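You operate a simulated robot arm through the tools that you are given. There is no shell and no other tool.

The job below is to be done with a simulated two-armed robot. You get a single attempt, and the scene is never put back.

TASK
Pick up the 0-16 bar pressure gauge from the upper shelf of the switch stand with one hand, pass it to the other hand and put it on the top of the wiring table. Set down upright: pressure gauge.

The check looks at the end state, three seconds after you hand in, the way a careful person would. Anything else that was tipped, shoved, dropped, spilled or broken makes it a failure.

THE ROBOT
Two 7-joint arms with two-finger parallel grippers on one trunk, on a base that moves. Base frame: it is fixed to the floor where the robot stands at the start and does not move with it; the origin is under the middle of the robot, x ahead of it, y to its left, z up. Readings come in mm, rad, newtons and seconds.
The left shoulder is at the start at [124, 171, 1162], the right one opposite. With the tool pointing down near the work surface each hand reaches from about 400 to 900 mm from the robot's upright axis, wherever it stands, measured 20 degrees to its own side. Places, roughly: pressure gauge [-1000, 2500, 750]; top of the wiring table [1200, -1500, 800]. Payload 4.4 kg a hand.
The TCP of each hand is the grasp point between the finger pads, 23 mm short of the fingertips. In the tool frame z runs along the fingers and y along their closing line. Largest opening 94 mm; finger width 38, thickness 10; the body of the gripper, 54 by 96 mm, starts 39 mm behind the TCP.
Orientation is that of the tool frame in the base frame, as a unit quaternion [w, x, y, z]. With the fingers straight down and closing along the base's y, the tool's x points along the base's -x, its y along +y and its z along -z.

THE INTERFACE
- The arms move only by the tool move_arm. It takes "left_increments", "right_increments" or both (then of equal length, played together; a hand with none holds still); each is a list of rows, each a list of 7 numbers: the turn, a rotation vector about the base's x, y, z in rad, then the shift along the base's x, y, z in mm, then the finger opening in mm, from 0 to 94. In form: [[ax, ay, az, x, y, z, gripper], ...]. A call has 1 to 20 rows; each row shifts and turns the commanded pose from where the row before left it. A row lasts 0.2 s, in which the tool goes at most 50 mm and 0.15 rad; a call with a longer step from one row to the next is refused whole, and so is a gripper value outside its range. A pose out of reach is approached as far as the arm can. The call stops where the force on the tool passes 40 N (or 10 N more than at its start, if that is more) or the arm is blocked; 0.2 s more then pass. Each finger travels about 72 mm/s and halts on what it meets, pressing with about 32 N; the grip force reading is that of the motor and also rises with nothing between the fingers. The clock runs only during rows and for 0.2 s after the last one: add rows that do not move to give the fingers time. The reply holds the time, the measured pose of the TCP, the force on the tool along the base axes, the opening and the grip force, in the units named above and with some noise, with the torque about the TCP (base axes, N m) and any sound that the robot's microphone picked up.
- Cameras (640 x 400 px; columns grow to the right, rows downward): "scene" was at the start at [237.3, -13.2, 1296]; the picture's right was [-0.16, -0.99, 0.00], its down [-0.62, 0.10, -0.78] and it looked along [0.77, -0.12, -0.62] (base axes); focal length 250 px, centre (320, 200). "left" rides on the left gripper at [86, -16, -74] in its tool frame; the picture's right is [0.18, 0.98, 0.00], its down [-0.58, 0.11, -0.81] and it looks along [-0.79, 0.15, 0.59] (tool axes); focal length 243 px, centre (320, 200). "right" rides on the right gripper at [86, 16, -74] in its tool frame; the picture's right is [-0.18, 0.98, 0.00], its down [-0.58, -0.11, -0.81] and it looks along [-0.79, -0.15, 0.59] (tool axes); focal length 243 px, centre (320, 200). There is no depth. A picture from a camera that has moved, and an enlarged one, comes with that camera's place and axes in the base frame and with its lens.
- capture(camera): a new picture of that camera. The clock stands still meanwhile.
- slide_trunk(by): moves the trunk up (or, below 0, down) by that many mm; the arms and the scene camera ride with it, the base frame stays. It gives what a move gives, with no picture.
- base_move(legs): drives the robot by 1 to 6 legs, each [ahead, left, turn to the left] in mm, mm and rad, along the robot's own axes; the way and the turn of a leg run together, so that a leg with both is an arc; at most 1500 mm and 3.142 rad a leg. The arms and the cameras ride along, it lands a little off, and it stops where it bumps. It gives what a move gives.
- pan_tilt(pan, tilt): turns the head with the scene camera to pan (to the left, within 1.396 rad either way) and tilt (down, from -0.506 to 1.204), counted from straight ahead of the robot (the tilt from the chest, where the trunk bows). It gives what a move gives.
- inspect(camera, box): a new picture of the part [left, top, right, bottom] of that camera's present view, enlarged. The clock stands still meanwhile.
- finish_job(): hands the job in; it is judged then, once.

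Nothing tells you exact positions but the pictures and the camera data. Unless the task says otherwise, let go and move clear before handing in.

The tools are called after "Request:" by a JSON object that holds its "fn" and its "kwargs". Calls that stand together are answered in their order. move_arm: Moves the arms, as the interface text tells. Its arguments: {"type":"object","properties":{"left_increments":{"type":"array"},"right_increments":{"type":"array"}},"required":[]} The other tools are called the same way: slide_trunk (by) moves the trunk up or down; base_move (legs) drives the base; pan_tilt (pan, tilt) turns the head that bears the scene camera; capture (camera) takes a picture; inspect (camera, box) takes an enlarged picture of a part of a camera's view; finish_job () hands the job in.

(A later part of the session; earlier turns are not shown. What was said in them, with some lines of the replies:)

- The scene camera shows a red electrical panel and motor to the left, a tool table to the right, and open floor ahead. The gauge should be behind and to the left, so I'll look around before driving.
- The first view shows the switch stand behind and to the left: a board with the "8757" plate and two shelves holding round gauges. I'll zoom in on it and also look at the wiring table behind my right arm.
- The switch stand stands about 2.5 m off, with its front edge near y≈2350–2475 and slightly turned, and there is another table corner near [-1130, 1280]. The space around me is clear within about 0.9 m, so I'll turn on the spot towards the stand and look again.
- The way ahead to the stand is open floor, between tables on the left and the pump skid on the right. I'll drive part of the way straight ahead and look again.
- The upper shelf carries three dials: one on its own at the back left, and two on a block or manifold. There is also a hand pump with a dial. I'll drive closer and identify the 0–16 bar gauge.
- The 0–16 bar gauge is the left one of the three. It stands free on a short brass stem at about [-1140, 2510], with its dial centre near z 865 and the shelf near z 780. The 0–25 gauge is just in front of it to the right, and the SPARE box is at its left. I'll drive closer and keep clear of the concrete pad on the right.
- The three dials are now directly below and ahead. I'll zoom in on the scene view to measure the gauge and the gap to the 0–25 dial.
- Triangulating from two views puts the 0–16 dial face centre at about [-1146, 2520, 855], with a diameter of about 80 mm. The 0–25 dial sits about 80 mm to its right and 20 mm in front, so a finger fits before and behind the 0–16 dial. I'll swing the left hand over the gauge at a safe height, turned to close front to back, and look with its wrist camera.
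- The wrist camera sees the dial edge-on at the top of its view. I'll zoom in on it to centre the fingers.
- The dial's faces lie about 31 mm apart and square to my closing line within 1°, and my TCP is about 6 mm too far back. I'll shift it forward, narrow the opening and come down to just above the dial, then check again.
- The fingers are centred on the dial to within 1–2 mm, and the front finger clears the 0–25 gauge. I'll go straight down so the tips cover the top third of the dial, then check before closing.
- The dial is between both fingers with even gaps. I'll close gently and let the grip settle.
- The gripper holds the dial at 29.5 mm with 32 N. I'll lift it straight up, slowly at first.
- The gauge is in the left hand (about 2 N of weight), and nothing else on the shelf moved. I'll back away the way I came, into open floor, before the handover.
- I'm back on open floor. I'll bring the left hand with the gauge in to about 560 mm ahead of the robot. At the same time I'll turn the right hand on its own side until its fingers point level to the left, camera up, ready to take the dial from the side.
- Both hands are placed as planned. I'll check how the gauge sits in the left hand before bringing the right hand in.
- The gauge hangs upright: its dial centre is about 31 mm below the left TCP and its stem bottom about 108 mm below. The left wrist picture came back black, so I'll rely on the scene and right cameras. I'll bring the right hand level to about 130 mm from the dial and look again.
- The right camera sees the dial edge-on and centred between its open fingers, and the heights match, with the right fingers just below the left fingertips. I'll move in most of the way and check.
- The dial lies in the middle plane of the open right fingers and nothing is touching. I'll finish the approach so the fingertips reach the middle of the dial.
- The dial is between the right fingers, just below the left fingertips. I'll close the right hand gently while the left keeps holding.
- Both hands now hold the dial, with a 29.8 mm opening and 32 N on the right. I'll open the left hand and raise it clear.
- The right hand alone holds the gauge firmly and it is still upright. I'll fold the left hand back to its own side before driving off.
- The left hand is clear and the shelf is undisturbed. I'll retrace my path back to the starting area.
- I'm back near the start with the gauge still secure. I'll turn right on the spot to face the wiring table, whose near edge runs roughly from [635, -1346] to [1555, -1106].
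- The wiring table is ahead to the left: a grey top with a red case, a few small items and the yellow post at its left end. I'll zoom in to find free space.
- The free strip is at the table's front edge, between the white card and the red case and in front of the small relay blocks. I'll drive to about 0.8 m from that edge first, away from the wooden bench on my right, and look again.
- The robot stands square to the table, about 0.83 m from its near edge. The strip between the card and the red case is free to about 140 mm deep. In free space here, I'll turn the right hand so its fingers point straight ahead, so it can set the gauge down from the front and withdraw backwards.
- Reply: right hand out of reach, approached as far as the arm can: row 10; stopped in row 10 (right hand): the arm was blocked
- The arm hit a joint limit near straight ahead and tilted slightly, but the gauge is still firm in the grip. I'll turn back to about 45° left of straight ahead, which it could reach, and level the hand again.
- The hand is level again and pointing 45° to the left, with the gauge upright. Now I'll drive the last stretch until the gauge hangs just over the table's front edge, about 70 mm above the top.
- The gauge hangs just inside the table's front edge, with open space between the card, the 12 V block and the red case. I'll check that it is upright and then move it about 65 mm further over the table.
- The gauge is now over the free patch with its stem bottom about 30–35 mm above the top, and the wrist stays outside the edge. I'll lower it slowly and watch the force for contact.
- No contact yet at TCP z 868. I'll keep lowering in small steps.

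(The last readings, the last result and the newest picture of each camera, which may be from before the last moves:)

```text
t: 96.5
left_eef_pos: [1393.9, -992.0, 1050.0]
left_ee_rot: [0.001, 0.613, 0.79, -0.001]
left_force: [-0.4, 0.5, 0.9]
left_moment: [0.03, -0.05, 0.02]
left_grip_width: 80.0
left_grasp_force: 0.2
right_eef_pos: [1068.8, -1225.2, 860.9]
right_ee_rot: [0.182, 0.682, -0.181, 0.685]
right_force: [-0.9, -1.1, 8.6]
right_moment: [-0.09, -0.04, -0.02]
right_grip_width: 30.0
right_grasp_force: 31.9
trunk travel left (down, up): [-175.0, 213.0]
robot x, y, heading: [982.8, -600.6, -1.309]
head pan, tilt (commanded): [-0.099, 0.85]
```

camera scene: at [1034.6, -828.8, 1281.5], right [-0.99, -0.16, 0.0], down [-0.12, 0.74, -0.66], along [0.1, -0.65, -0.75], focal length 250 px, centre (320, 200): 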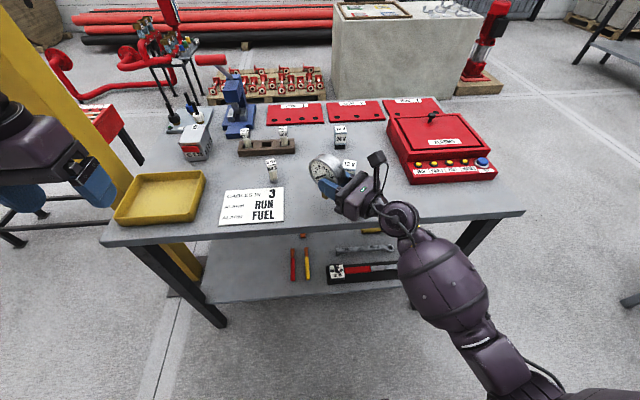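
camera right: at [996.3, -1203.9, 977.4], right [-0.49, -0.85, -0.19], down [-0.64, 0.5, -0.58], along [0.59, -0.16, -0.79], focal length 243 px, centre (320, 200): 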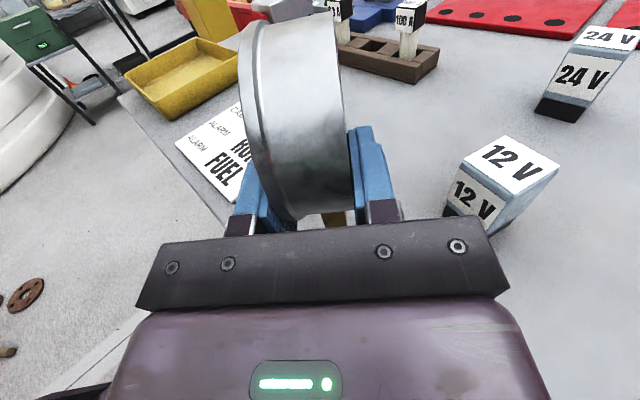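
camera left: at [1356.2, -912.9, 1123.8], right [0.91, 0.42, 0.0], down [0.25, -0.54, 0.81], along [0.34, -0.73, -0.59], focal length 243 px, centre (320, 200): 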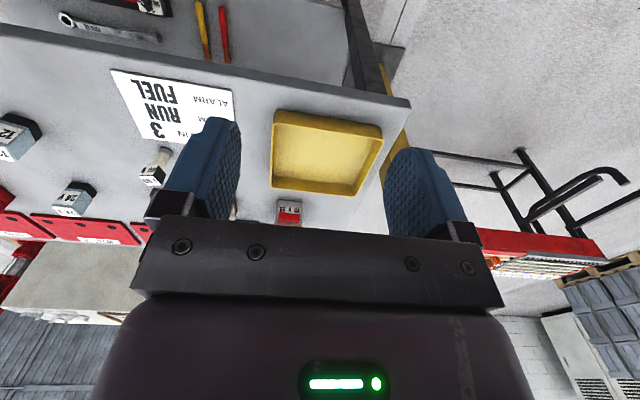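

The force jumped to 8.6 N upward, so the stem is touching the table at TCP z ≈ 860. I'll check the picture before releasing.

Request:
{"fn": "inspect", "kwargs": {"camera": "scene", "box": [290, 160, 390, 222]}}

Request:
{"fn": "capture", "kwargs": {"camera": "right"}}

Request:
{"fn": "inspect", "kwargs": {"camera": "scene", "box": [360, 170, 480, 245]}}

```text
6.40 times, centred on (340, 191) of scene
camera zoom: at [1034.3, -827.9, 1281.9], right [-0.99, -0.16, 0.0], down [-0.12, 0.74, -0.66], along [0.1, -0.65, -0.75], focal length 1601 px, centre (192, 258)
```

zoom: 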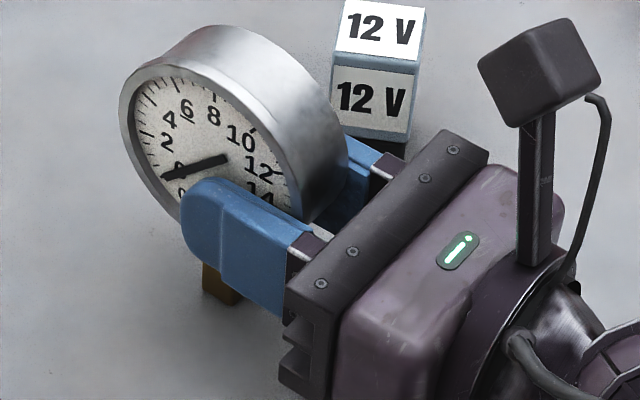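

```text
taken
camera right: at [996.2, -1203.2, 948.1], right [-0.49, -0.85, -0.18], down [-0.64, 0.49, -0.58], along [0.59, -0.17, -0.79], focal length 243 px, centre (320, 200)
```

right: 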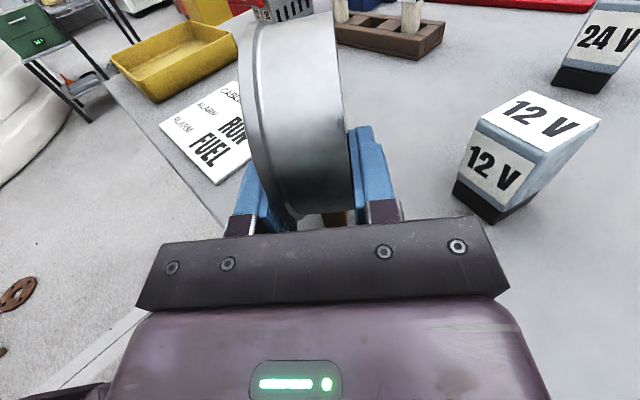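

```text
5.33 times, centred on (420, 208) of scene
camera zoom: at [1034.3, -827.9, 1281.9], right [-0.99, -0.16, 0.0], down [-0.12, 0.74, -0.66], along [0.1, -0.65, -0.75], focal length 1334 px, centre (-213, 160)
```

zoom: 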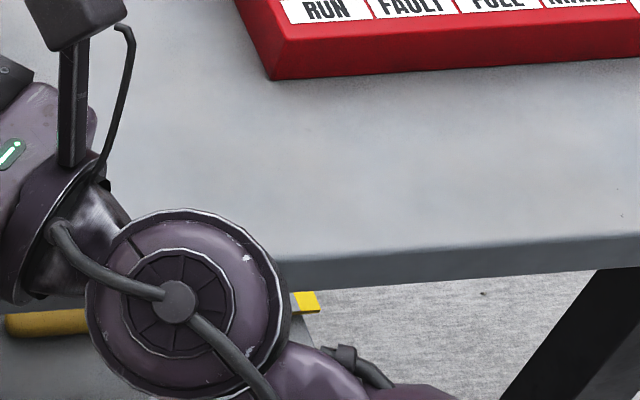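

The stem rests at the place I aimed for, and the torque agrees with contact under the gauge. I'll ease off the preload by 1 mm, then open the fingers slowly and evenly.

Request:
{"fn": "move_arm", "kwargs": {"right_increments": [[0, 0, 0, 0, 0, 0.6, 8], [0, 0, 0, 0, 0, 0.4, 8], [0, 0, 0, 0, 0, 0, 8]]}}

```text
t: 97.3
left_eef_pos: [1394.7, -991.4, 1048.1]
left_ee_rot: [0.0, 0.612, 0.791, 0.0]
left_force: [0.4, 0.5, -0.3]
left_moment: [0.01, 0.01, 0.02]
left_grip_width: 79.9
left_grasp_force: 0.0
right_eef_pos: [1068.1, -1226.5, 861.3]
right_ee_rot: [0.182, 0.683, -0.182, 0.684]
right_force: [-0.2, -4.7, 10.3]
right_moment: [-0.38, -0.17, -0.06]
right_grip_width: 29.5
right_grasp_force: 31.7
trunk travel left (down, up): [-175.0, 213.0]
robot x, y, heading: [987.8, -606.0, -1.315]
head pan, tilt (commanded): [-0.099, 0.85]
```

The upward force didn't drop as expected and a sideways force appeared, so I'll look for any other contact before going on.

Request:
{"fn": "capture", "kwargs": {"camera": "scene"}}

Request:
{"fn": "inspect", "kwargs": {"camera": "scene", "box": [290, 160, 390, 222]}}

Request:
{"fn": "move_arm", "kwargs": {"right_increments": [[0, 0, 0, 0, 0, 0, 8], [0, 0, 0, 0, 0, 0, 8]]}}

```text
taken
camera scene: at [1034.5, -828.2, 1281.7], right [-0.99, -0.16, 0.0], down [-0.12, 0.74, -0.66], along [0.1, -0.65, -0.75], focal length 250 px, centre (320, 200)
```

scene: 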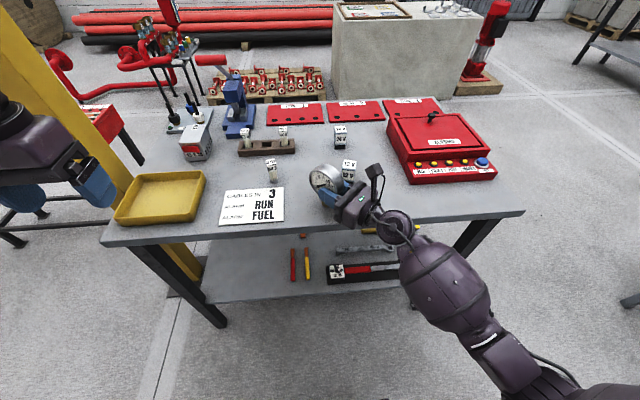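

```text
6.40 times, centred on (340, 191) of scene
camera zoom: at [1034.5, -828.2, 1281.7], right [-0.99, -0.16, 0.0], down [-0.12, 0.74, -0.66], along [0.1, -0.65, -0.75], focal length 1601 px, centre (192, 258)
```

zoom: 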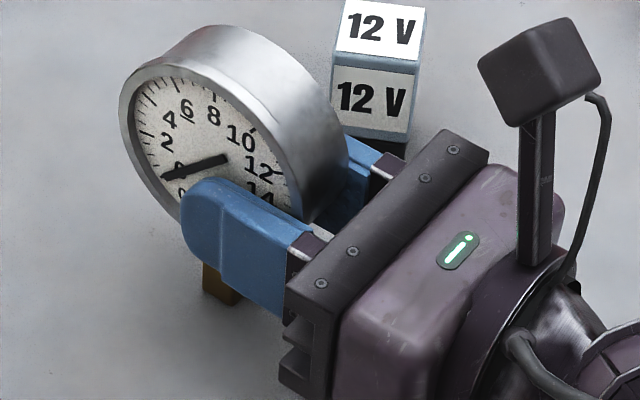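

```text
t: 97.9
left_eef_pos: [1393.9, -992.0, 1048.6]
left_ee_rot: [-0.001, 0.613, 0.79, 0.001]
left_force: [0.4, 0.1, 0.1]
left_moment: [-0.02, -0.01, -0.01]
left_grip_width: 79.9
left_grasp_force: 0.0
right_eef_pos: [1068.4, -1225.0, 862.1]
right_ee_rot: [0.182, 0.682, -0.182, 0.684]
right_force: [1.2, -5.0, 11.9]
right_moment: [-0.44, -0.23, -0.05]
right_grip_width: 29.8
right_grasp_force: 32.2
trunk travel left (down, up): [-175.0, 213.0]
robot x, y, heading: [984.0, -606.2, -1.312]
head pan, tilt (commanded): [-0.099, 0.85]
```

The torque shows the only contact is at the stem's foot, so this is just preload building as the base settles. I'll raise the hand a little at a time until the vertical force is small.

Request:
{"fn": "move_arm", "kwargs": {"right_increments": [[0, 0, 0, 0, 0, 0.7, 8], [0, 0, 0, 0, 0, 0.5, 8], [0, 0, 0, 0, 0, 0, 8], [0, 0, 0, 0, 0, 0, 8]]}}

```text
t: 98.9
left_eef_pos: [1394.5, -992.4, 1048.1]
left_ee_rot: [0.0, 0.612, 0.791, 0.0]
left_force: [0.2, -0.1, 0.6]
left_moment: [0.04, -0.03, -0.01]
left_grip_width: 80.0
left_grasp_force: 0.1
right_eef_pos: [1068.6, -1226.8, 862.3]
right_ee_rot: [0.18, 0.684, -0.181, 0.684]
right_force: [0.3, -2.9, 7.2]
right_moment: [-0.22, -0.17, -0.06]
right_grip_width: 29.8
right_grasp_force: 32.0
trunk travel left (down, up): [-175.0, 213.0]
robot x, y, heading: [982.7, -606.5, -1.309]
head pan, tilt (commanded): [-0.099, 0.85]
```

Request:
{"fn": "move_arm", "kwargs": {"right_increments": [[0, 0, 0, 0, 0, 0.5, 8], [0, 0, 0, 0, 0, 0.4, 8], [0, 0, 0, 0, 0, 0, 8], [0, 0, 0, 0, 0, 0, 8]]}}

```text
t: 99.9
left_eef_pos: [1394.5, -991.9, 1048.8]
left_ee_rot: [-0.001, 0.612, 0.791, 0.0]
left_force: [0.2, 1.4, 0.4]
left_moment: [0.02, 0.0, 0.0]
left_grip_width: 80.1
left_grasp_force: 0.1
right_eef_pos: [1069.3, -1225.9, 862.4]
right_ee_rot: [0.18, 0.684, -0.183, 0.683]
right_force: [0.3, 0.2, -0.3]
right_moment: [0.06, 0.01, -0.01]
right_grip_width: 29.8
right_grasp_force: 31.5
trunk travel left (down, up): [-175.0, 213.0]
robot x, y, heading: [984.0, -604.5, -1.313]
head pan, tilt (commanded): [-0.099, 0.85]
```

The force is now practically zero, so the foot is just at the surface. I'll lower 0.4 mm for light contact and then open the fingers slowly.

Request:
{"fn": "move_arm", "kwargs": {"right_increments": [[0, 0, 0, 0, 0, -0.4, 8], [0, 0, 0, 0, 0, 0, 8], [0, 0, 0, 0, 0, 0, 8]]}}

```text
t: 100.7
left_eef_pos: [1394.4, -992.0, 1049.6]
left_ee_rot: [0.0, 0.613, 0.79, 0.0]
left_force: [-0.4, 0.6, 0.9]
left_moment: [-0.02, 0.01, 0.01]
left_grip_width: 79.8
left_grasp_force: 0.0
right_eef_pos: [1067.8, -1225.7, 862.1]
right_ee_rot: [0.182, 0.683, -0.183, 0.683]
right_force: [0.1, -0.9, 0.5]
right_moment: [-0.02, 0.0, 0.02]
right_grip_width: 29.8
right_grasp_force: 31.9
trunk travel left (down, up): [-175.0, 213.0]
robot x, y, heading: [982.8, -605.2, -1.317]
head pan, tilt (commanded): [-0.099, 0.85]
```

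Request:
{"fn": "move_arm", "kwargs": {"right_increments": [[0, 0, 0, 0, 0, -0.4, 8], [0, 0, 0, 0, 0, 0, 8], [0, 0, 0, 0, 0, 0, 8]]}}

```text
t: 101.5
left_eef_pos: [1395.6, -993.5, 1049.4]
left_ee_rot: [0.0, 0.613, 0.79, 0.0]
left_force: [-0.1, 0.1, -1.0]
left_moment: [0.0, -0.01, 0.02]
left_grip_width: 79.9
left_grasp_force: 0.0
right_eef_pos: [1067.6, -1224.7, 860.9]
right_ee_rot: [0.181, 0.683, -0.183, 0.684]
right_force: [-0.1, -0.7, 0.4]
right_moment: [0.01, 0.05, 0.03]
right_grip_width: 29.8
right_grasp_force: 31.6
trunk travel left (down, up): [-175.0, 213.0]
robot x, y, heading: [979.8, -604.1, -1.316]
head pan, tilt (commanded): [-0.099, 0.85]
```

Request:
{"fn": "move_arm", "kwargs": {"right_increments": [[0, 0, 0, 0, 0, -0.5, 8], [0, 0, 0, 0, 0, 0, 8], [0, 0, 0, 0, 0, 0, 8]]}}

```text
t: 102.3
left_eef_pos: [1395.6, -992.4, 1049.1]
left_ee_rot: [0.0, 0.612, 0.791, 0.0]
left_force: [0.6, 0.7, -0.6]
left_moment: [0.01, -0.02, -0.02]
left_grip_width: 80.0
left_grasp_force: 0.1
right_eef_pos: [1069.0, -1226.2, 861.8]
right_ee_rot: [0.181, 0.683, -0.182, 0.684]
right_force: [0.4, -0.1, 0.8]
right_moment: [0.0, 0.03, 0.01]
right_grip_width: 29.7
right_grasp_force: 31.6
trunk travel left (down, up): [-175.0, 213.0]
robot x, y, heading: [983.9, -600.8, -1.313]
head pan, tilt (commanded): [-0.099, 0.85]
```

Request:
{"fn": "move_arm", "kwargs": {"right_increments": [[0, 0, 0, 0, 0, -0.5, 8], [0, 0, 0, 0, 0, 0, 8], [0, 0, 0, 0, 0, 0, 8]]}}

Request:
{"fn": "inspect", "kwargs": {"camera": "scene", "box": [290, 160, 390, 222]}}

```text
t: 103.1
left_eef_pos: [1394.5, -992.8, 1049.2]
left_ee_rot: [0.001, 0.613, 0.79, 0.0]
left_force: [-0.1, -0.7, -0.2]
left_moment: [-0.02, 0.0, 0.01]
left_grip_width: 80.1
left_grasp_force: 0.1
right_eef_pos: [1069.2, -1225.8, 860.8]
right_ee_rot: [0.181, 0.682, -0.182, 0.685]
right_force: [0.3, -0.4, 3.4]
right_moment: [-0.1, -0.04, 0.0]
right_grip_width: 29.8
right_grasp_force: 32.0
trunk travel left (down, up): [-175.0, 213.0]
robot x, y, heading: [983.7, -603.3, -1.31]
head pan, tilt (commanded): [-0.099, 0.85]
```

```text
6.40 times, centred on (340, 191) of scene
camera zoom: at [1034.5, -828.4, 1281.7], right [-0.99, -0.16, 0.0], down [-0.12, 0.74, -0.66], along [0.1, -0.65, -0.75], focal length 1601 px, centre (192, 258)
```

zoom: 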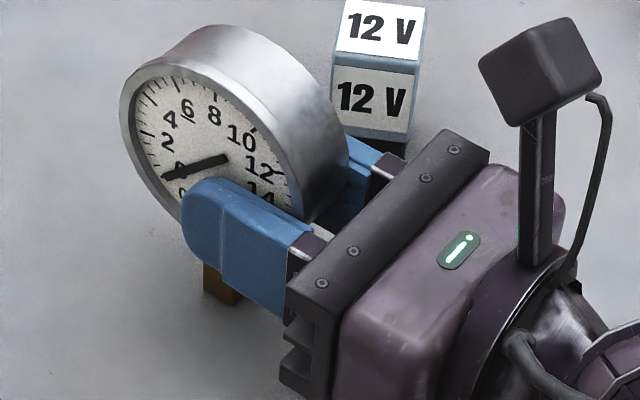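

There is now a light 3.4 N contact. I'll open the fingers slowly and evenly to 60 mm, holding the hand still.

Request:
{"fn": "move_arm", "kwargs": {"right_increments": [[0, 0, 0, 0, 0, 0, 26], [0, 0, 0, 0, 0, 0, 30], [0, 0, 0, 0, 0, 0, 32], [0, 0, 0, 0, 0, 0, 34], [0, 0, 0, 0, 0, 0, 37], [0, 0, 0, 0, 0, 0, 42], [0, 0, 0, 0, 0, 0, 48], [0, 0, 0, 0, 0, 0, 55], [0, 0, 0, 0, 0, 0, 60], [0, 0, 0, 0, 0, 0, 60]]}}

Request:
{"fn": "inspect", "kwargs": {"camera": "scene", "box": [290, 160, 390, 222]}}

Request:
{"fn": "capture", "kwargs": {"camera": "right"}}

```text
t: 105.3
left_eef_pos: [1393.9, -991.4, 1049.1]
left_ee_rot: [0.0, 0.613, 0.79, 0.0]
left_force: [0.2, 0.4, 0.2]
left_moment: [0.0, 0.0, 0.01]
left_grip_width: 79.9
left_grasp_force: 0.0
right_eef_pos: [1068.7, -1225.7, 861.2]
right_ee_rot: [0.181, 0.683, -0.182, 0.684]
right_force: [0.7, 0.1, -0.2]
right_moment: [0.02, 0.0, 0.02]
right_grip_width: 59.9
right_grasp_force: 0.0
trunk travel left (down, up): [-175.0, 213.0]
robot x, y, heading: [984.4, -603.8, -1.317]
head pan, tilt (commanded): [-0.099, 0.85]
```

```text
6.40 times, centred on (340, 191) of scene
camera zoom: at [1034.5, -828.7, 1281.6], right [-0.99, -0.16, 0.0], down [-0.12, 0.74, -0.66], along [0.1, -0.65, -0.75], focal length 1601 px, centre (192, 258)
```

zoom: 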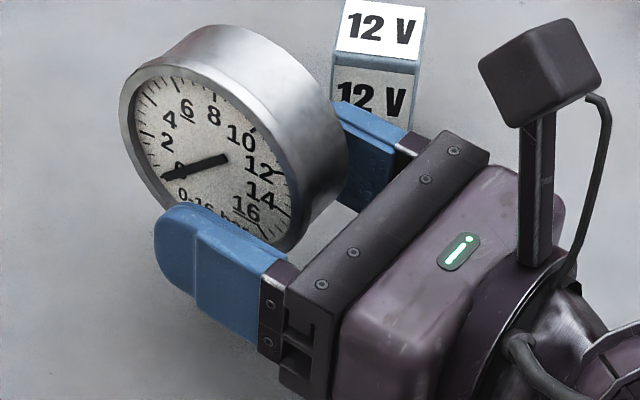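

```text
taken
camera right: at [996.2, -1203.5, 947.6], right [-0.49, -0.85, -0.19], down [-0.64, 0.5, -0.58], along [0.59, -0.16, -0.79], focal length 243 px, centre (320, 200)
```

right: 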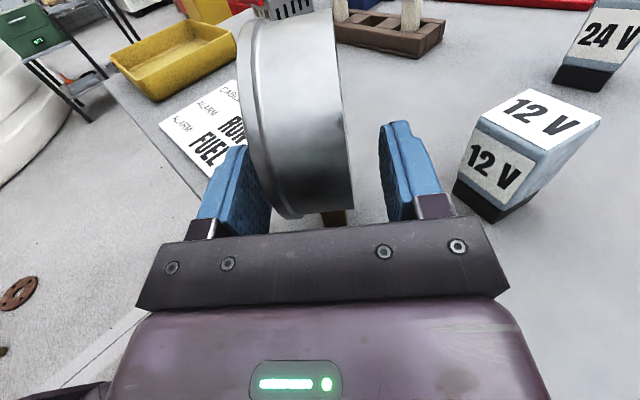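

The gauge stands by itself, and the fingers are clear on both sides. I'll withdraw the hand straight back along its own axis.

Request:
{"fn": "move_arm", "kwargs": {"right_increments": [[0, 0, 0, -4.3, 2.5, 0, 60], [0, 0, 0, -8.7, 5, 0, 60], [0, 0, 0, -10.4, 6, 0, 60], [0, 0, 0, -13, 7.4, 0, 60], [0, 0, 0, -15.6, 8.9, 0, 60], [0, 0, 0, -17.4, 9.9, 0, 60], [0, 0, 0, -17.4, 9.9, 0, 60], [0, 0, 0, -10, 5.7, 0, 60], [0, 0, 0, 0, 0, 0, 60]]}}

Request:
{"fn": "capture", "kwargs": {"camera": "scene"}}

Request:
{"fn": "inspect", "kwargs": {"camera": "scene", "box": [290, 150, 410, 225]}}

Request:
{"fn": "capture", "kwargs": {"camera": "right"}}

```text
t: 107.3
left_eef_pos: [1395.1, -992.9, 1048.6]
left_ee_rot: [0.0, 0.613, 0.79, 0.0]
left_force: [-0.3, 0.2, 0.2]
left_moment: [0.01, 0.0, 0.01]
left_grip_width: 80.2
left_grasp_force: 0.1
right_eef_pos: [971.9, -1170.2, 860.7]
right_ee_rot: [0.181, 0.683, -0.182, 0.684]
right_force: [0.8, 0.9, 0.0]
right_moment: [0.01, 0.0, 0.0]
right_grip_width: 60.0
right_grasp_force: 0.0
trunk travel left (down, up): [-175.0, 213.0]
robot x, y, heading: [982.6, -600.1, -1.313]
head pan, tilt (commanded): [-0.099, 0.85]
```

```text
taken
camera scene: at [1034.6, -828.7, 1281.5], right [-0.99, -0.16, 0.0], down [-0.12, 0.74, -0.66], along [0.1, -0.65, -0.75], focal length 250 px, centre (320, 200)
```

scene: 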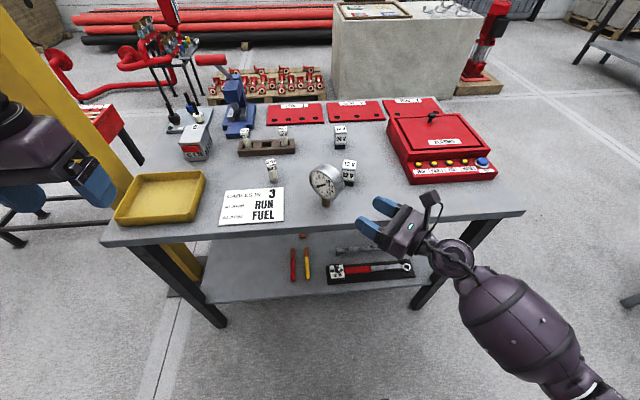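

```text
5.33 times, centred on (350, 188) of scene
camera zoom: at [1034.6, -828.7, 1281.5], right [-0.99, -0.16, 0.0], down [-0.12, 0.74, -0.66], along [0.1, -0.65, -0.75], focal length 1334 px, centre (160, 267)
```

zoom: 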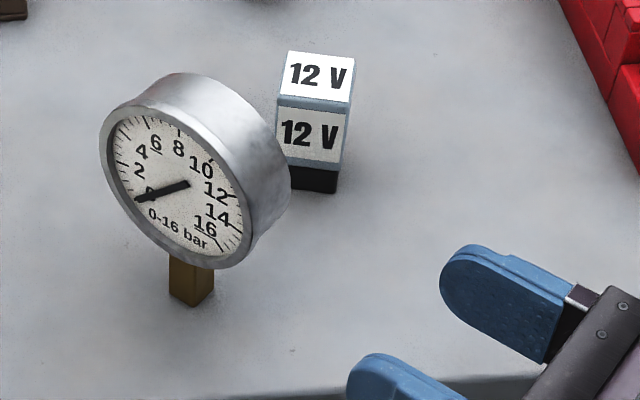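

```text
taken
camera right: at [899.8, -1147.7, 948.2], right [-0.49, -0.85, -0.19], down [-0.64, 0.5, -0.58], along [0.59, -0.16, -0.79], focal length 243 px, centre (320, 200)
```

right: 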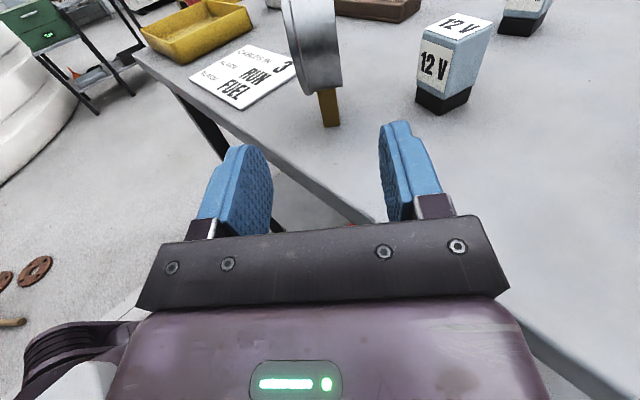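

The gauge stands upright on the table with nothing around it disturbed. I'll back the robot straight away from the table and take a last look.

Request:
{"fn": "base_move", "kwargs": {"legs": [[-300, 0, 0]]}}

Request:
{"fn": "pan_tilt", "kwargs": {"pan": 0.0, "tilt": 0.6}}

Request:
{"fn": "capture", "kwargs": {"camera": "scene"}}

Request:
{"fn": "inspect", "kwargs": {"camera": "scene", "box": [200, 120, 440, 270]}}

```text
t: 109.4
left_eef_pos: [1317.5, -701.6, 1048.5]
left_ee_rot: [0.0, 0.613, 0.79, 0.0]
left_force: [0.5, 0.6, -0.3]
left_moment: [-0.01, 0.02, 0.01]
left_grip_width: 80.2
left_grasp_force: 0.0
right_eef_pos: [897.0, -879.3, 860.8]
right_ee_rot: [0.181, 0.683, -0.182, 0.684]
right_force: [-0.1, -0.1, -0.7]
right_moment: [-0.01, 0.03, -0.04]
right_grip_width: 60.2
right_grasp_force: 0.1
trunk travel left (down, up): [-175.0, 213.0]
robot x, y, heading: [907.8, -314.0, -1.308]
head pan, tilt (commanded): [-0.099, 0.85]
```

```text
t: 110.1
left_eef_pos: [1317.9, -701.3, 1048.8]
left_ee_rot: [0.0, 0.612, 0.791, 0.0]
left_force: [0.0, -0.3, 0.3]
left_moment: [0.01, -0.03, 0.01]
left_grip_width: 80.0
left_grasp_force: 0.1
right_eef_pos: [896.6, -879.0, 861.2]
right_ee_rot: [0.181, 0.683, -0.181, 0.684]
right_force: [-0.5, -0.3, -0.5]
right_moment: [0.0, 0.01, 0.0]
right_grip_width: 60.0
right_grasp_force: 0.0
trunk travel left (down, up): [-175.0, 213.0]
robot x, y, heading: [908.9, -315.0, -1.315]
head pan, tilt (commanded): [0.0, 0.6]
```

```text
taken
camera scene: at [968.4, -546.8, 1302.4], right [-0.97, -0.26, 0.0], down [-0.14, 0.55, -0.82], along [0.21, -0.8, -0.57], focal length 250 px, centre (320, 200)
```

scene: 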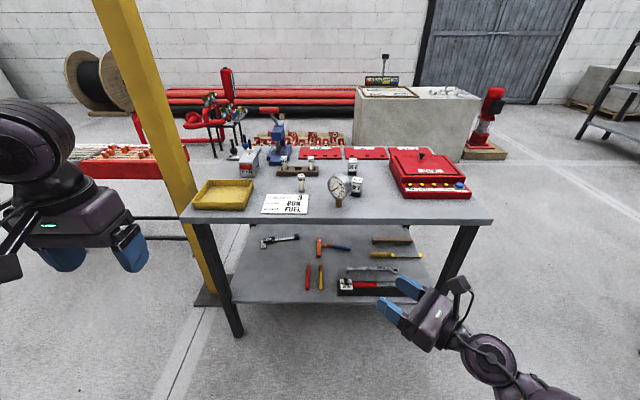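

```text
2.67 times, centred on (320, 195) of scene
camera zoom: at [968.4, -546.8, 1302.4], right [-0.97, -0.26, 0.0], down [-0.14, 0.55, -0.82], along [0.21, -0.8, -0.57], focal length 667 px, centre (320, 213)
```

zoom: 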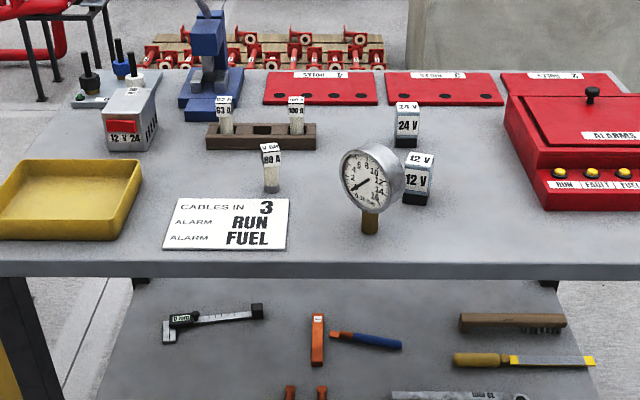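

The 0–16 bar gauge stands upright and free on the wiring table top. Everything else there is in place and both hands are well clear, so I'll hand the job in.

Request:
{"fn": "finish_job", "kwargs": {}}

```text
The job is handed in.
```

The 0–16 bar pressure gauge is standing upright on top of the wiring table, and I've handed the job in. No verdict has come back yet.

- **Pick-up:** the left hand lifted it from the upper shelf of the switch stand. The gauges next to it didn't move.
- **Handover:** the right hand took it from the left in open floor space.
- **Placement:** the right hand set it down near the table's front edge, in the free space between the "RUN / FUEL" card and the red alarm case. It then let go and backed clear.

In the last picture the gauge stands on its stem and the other items on the table look undisturbed. While turning the right hand to set it down, I hit a joint limit and the hand tilted briefly. I levelled it again, and the gauge stayed firm in the grip.
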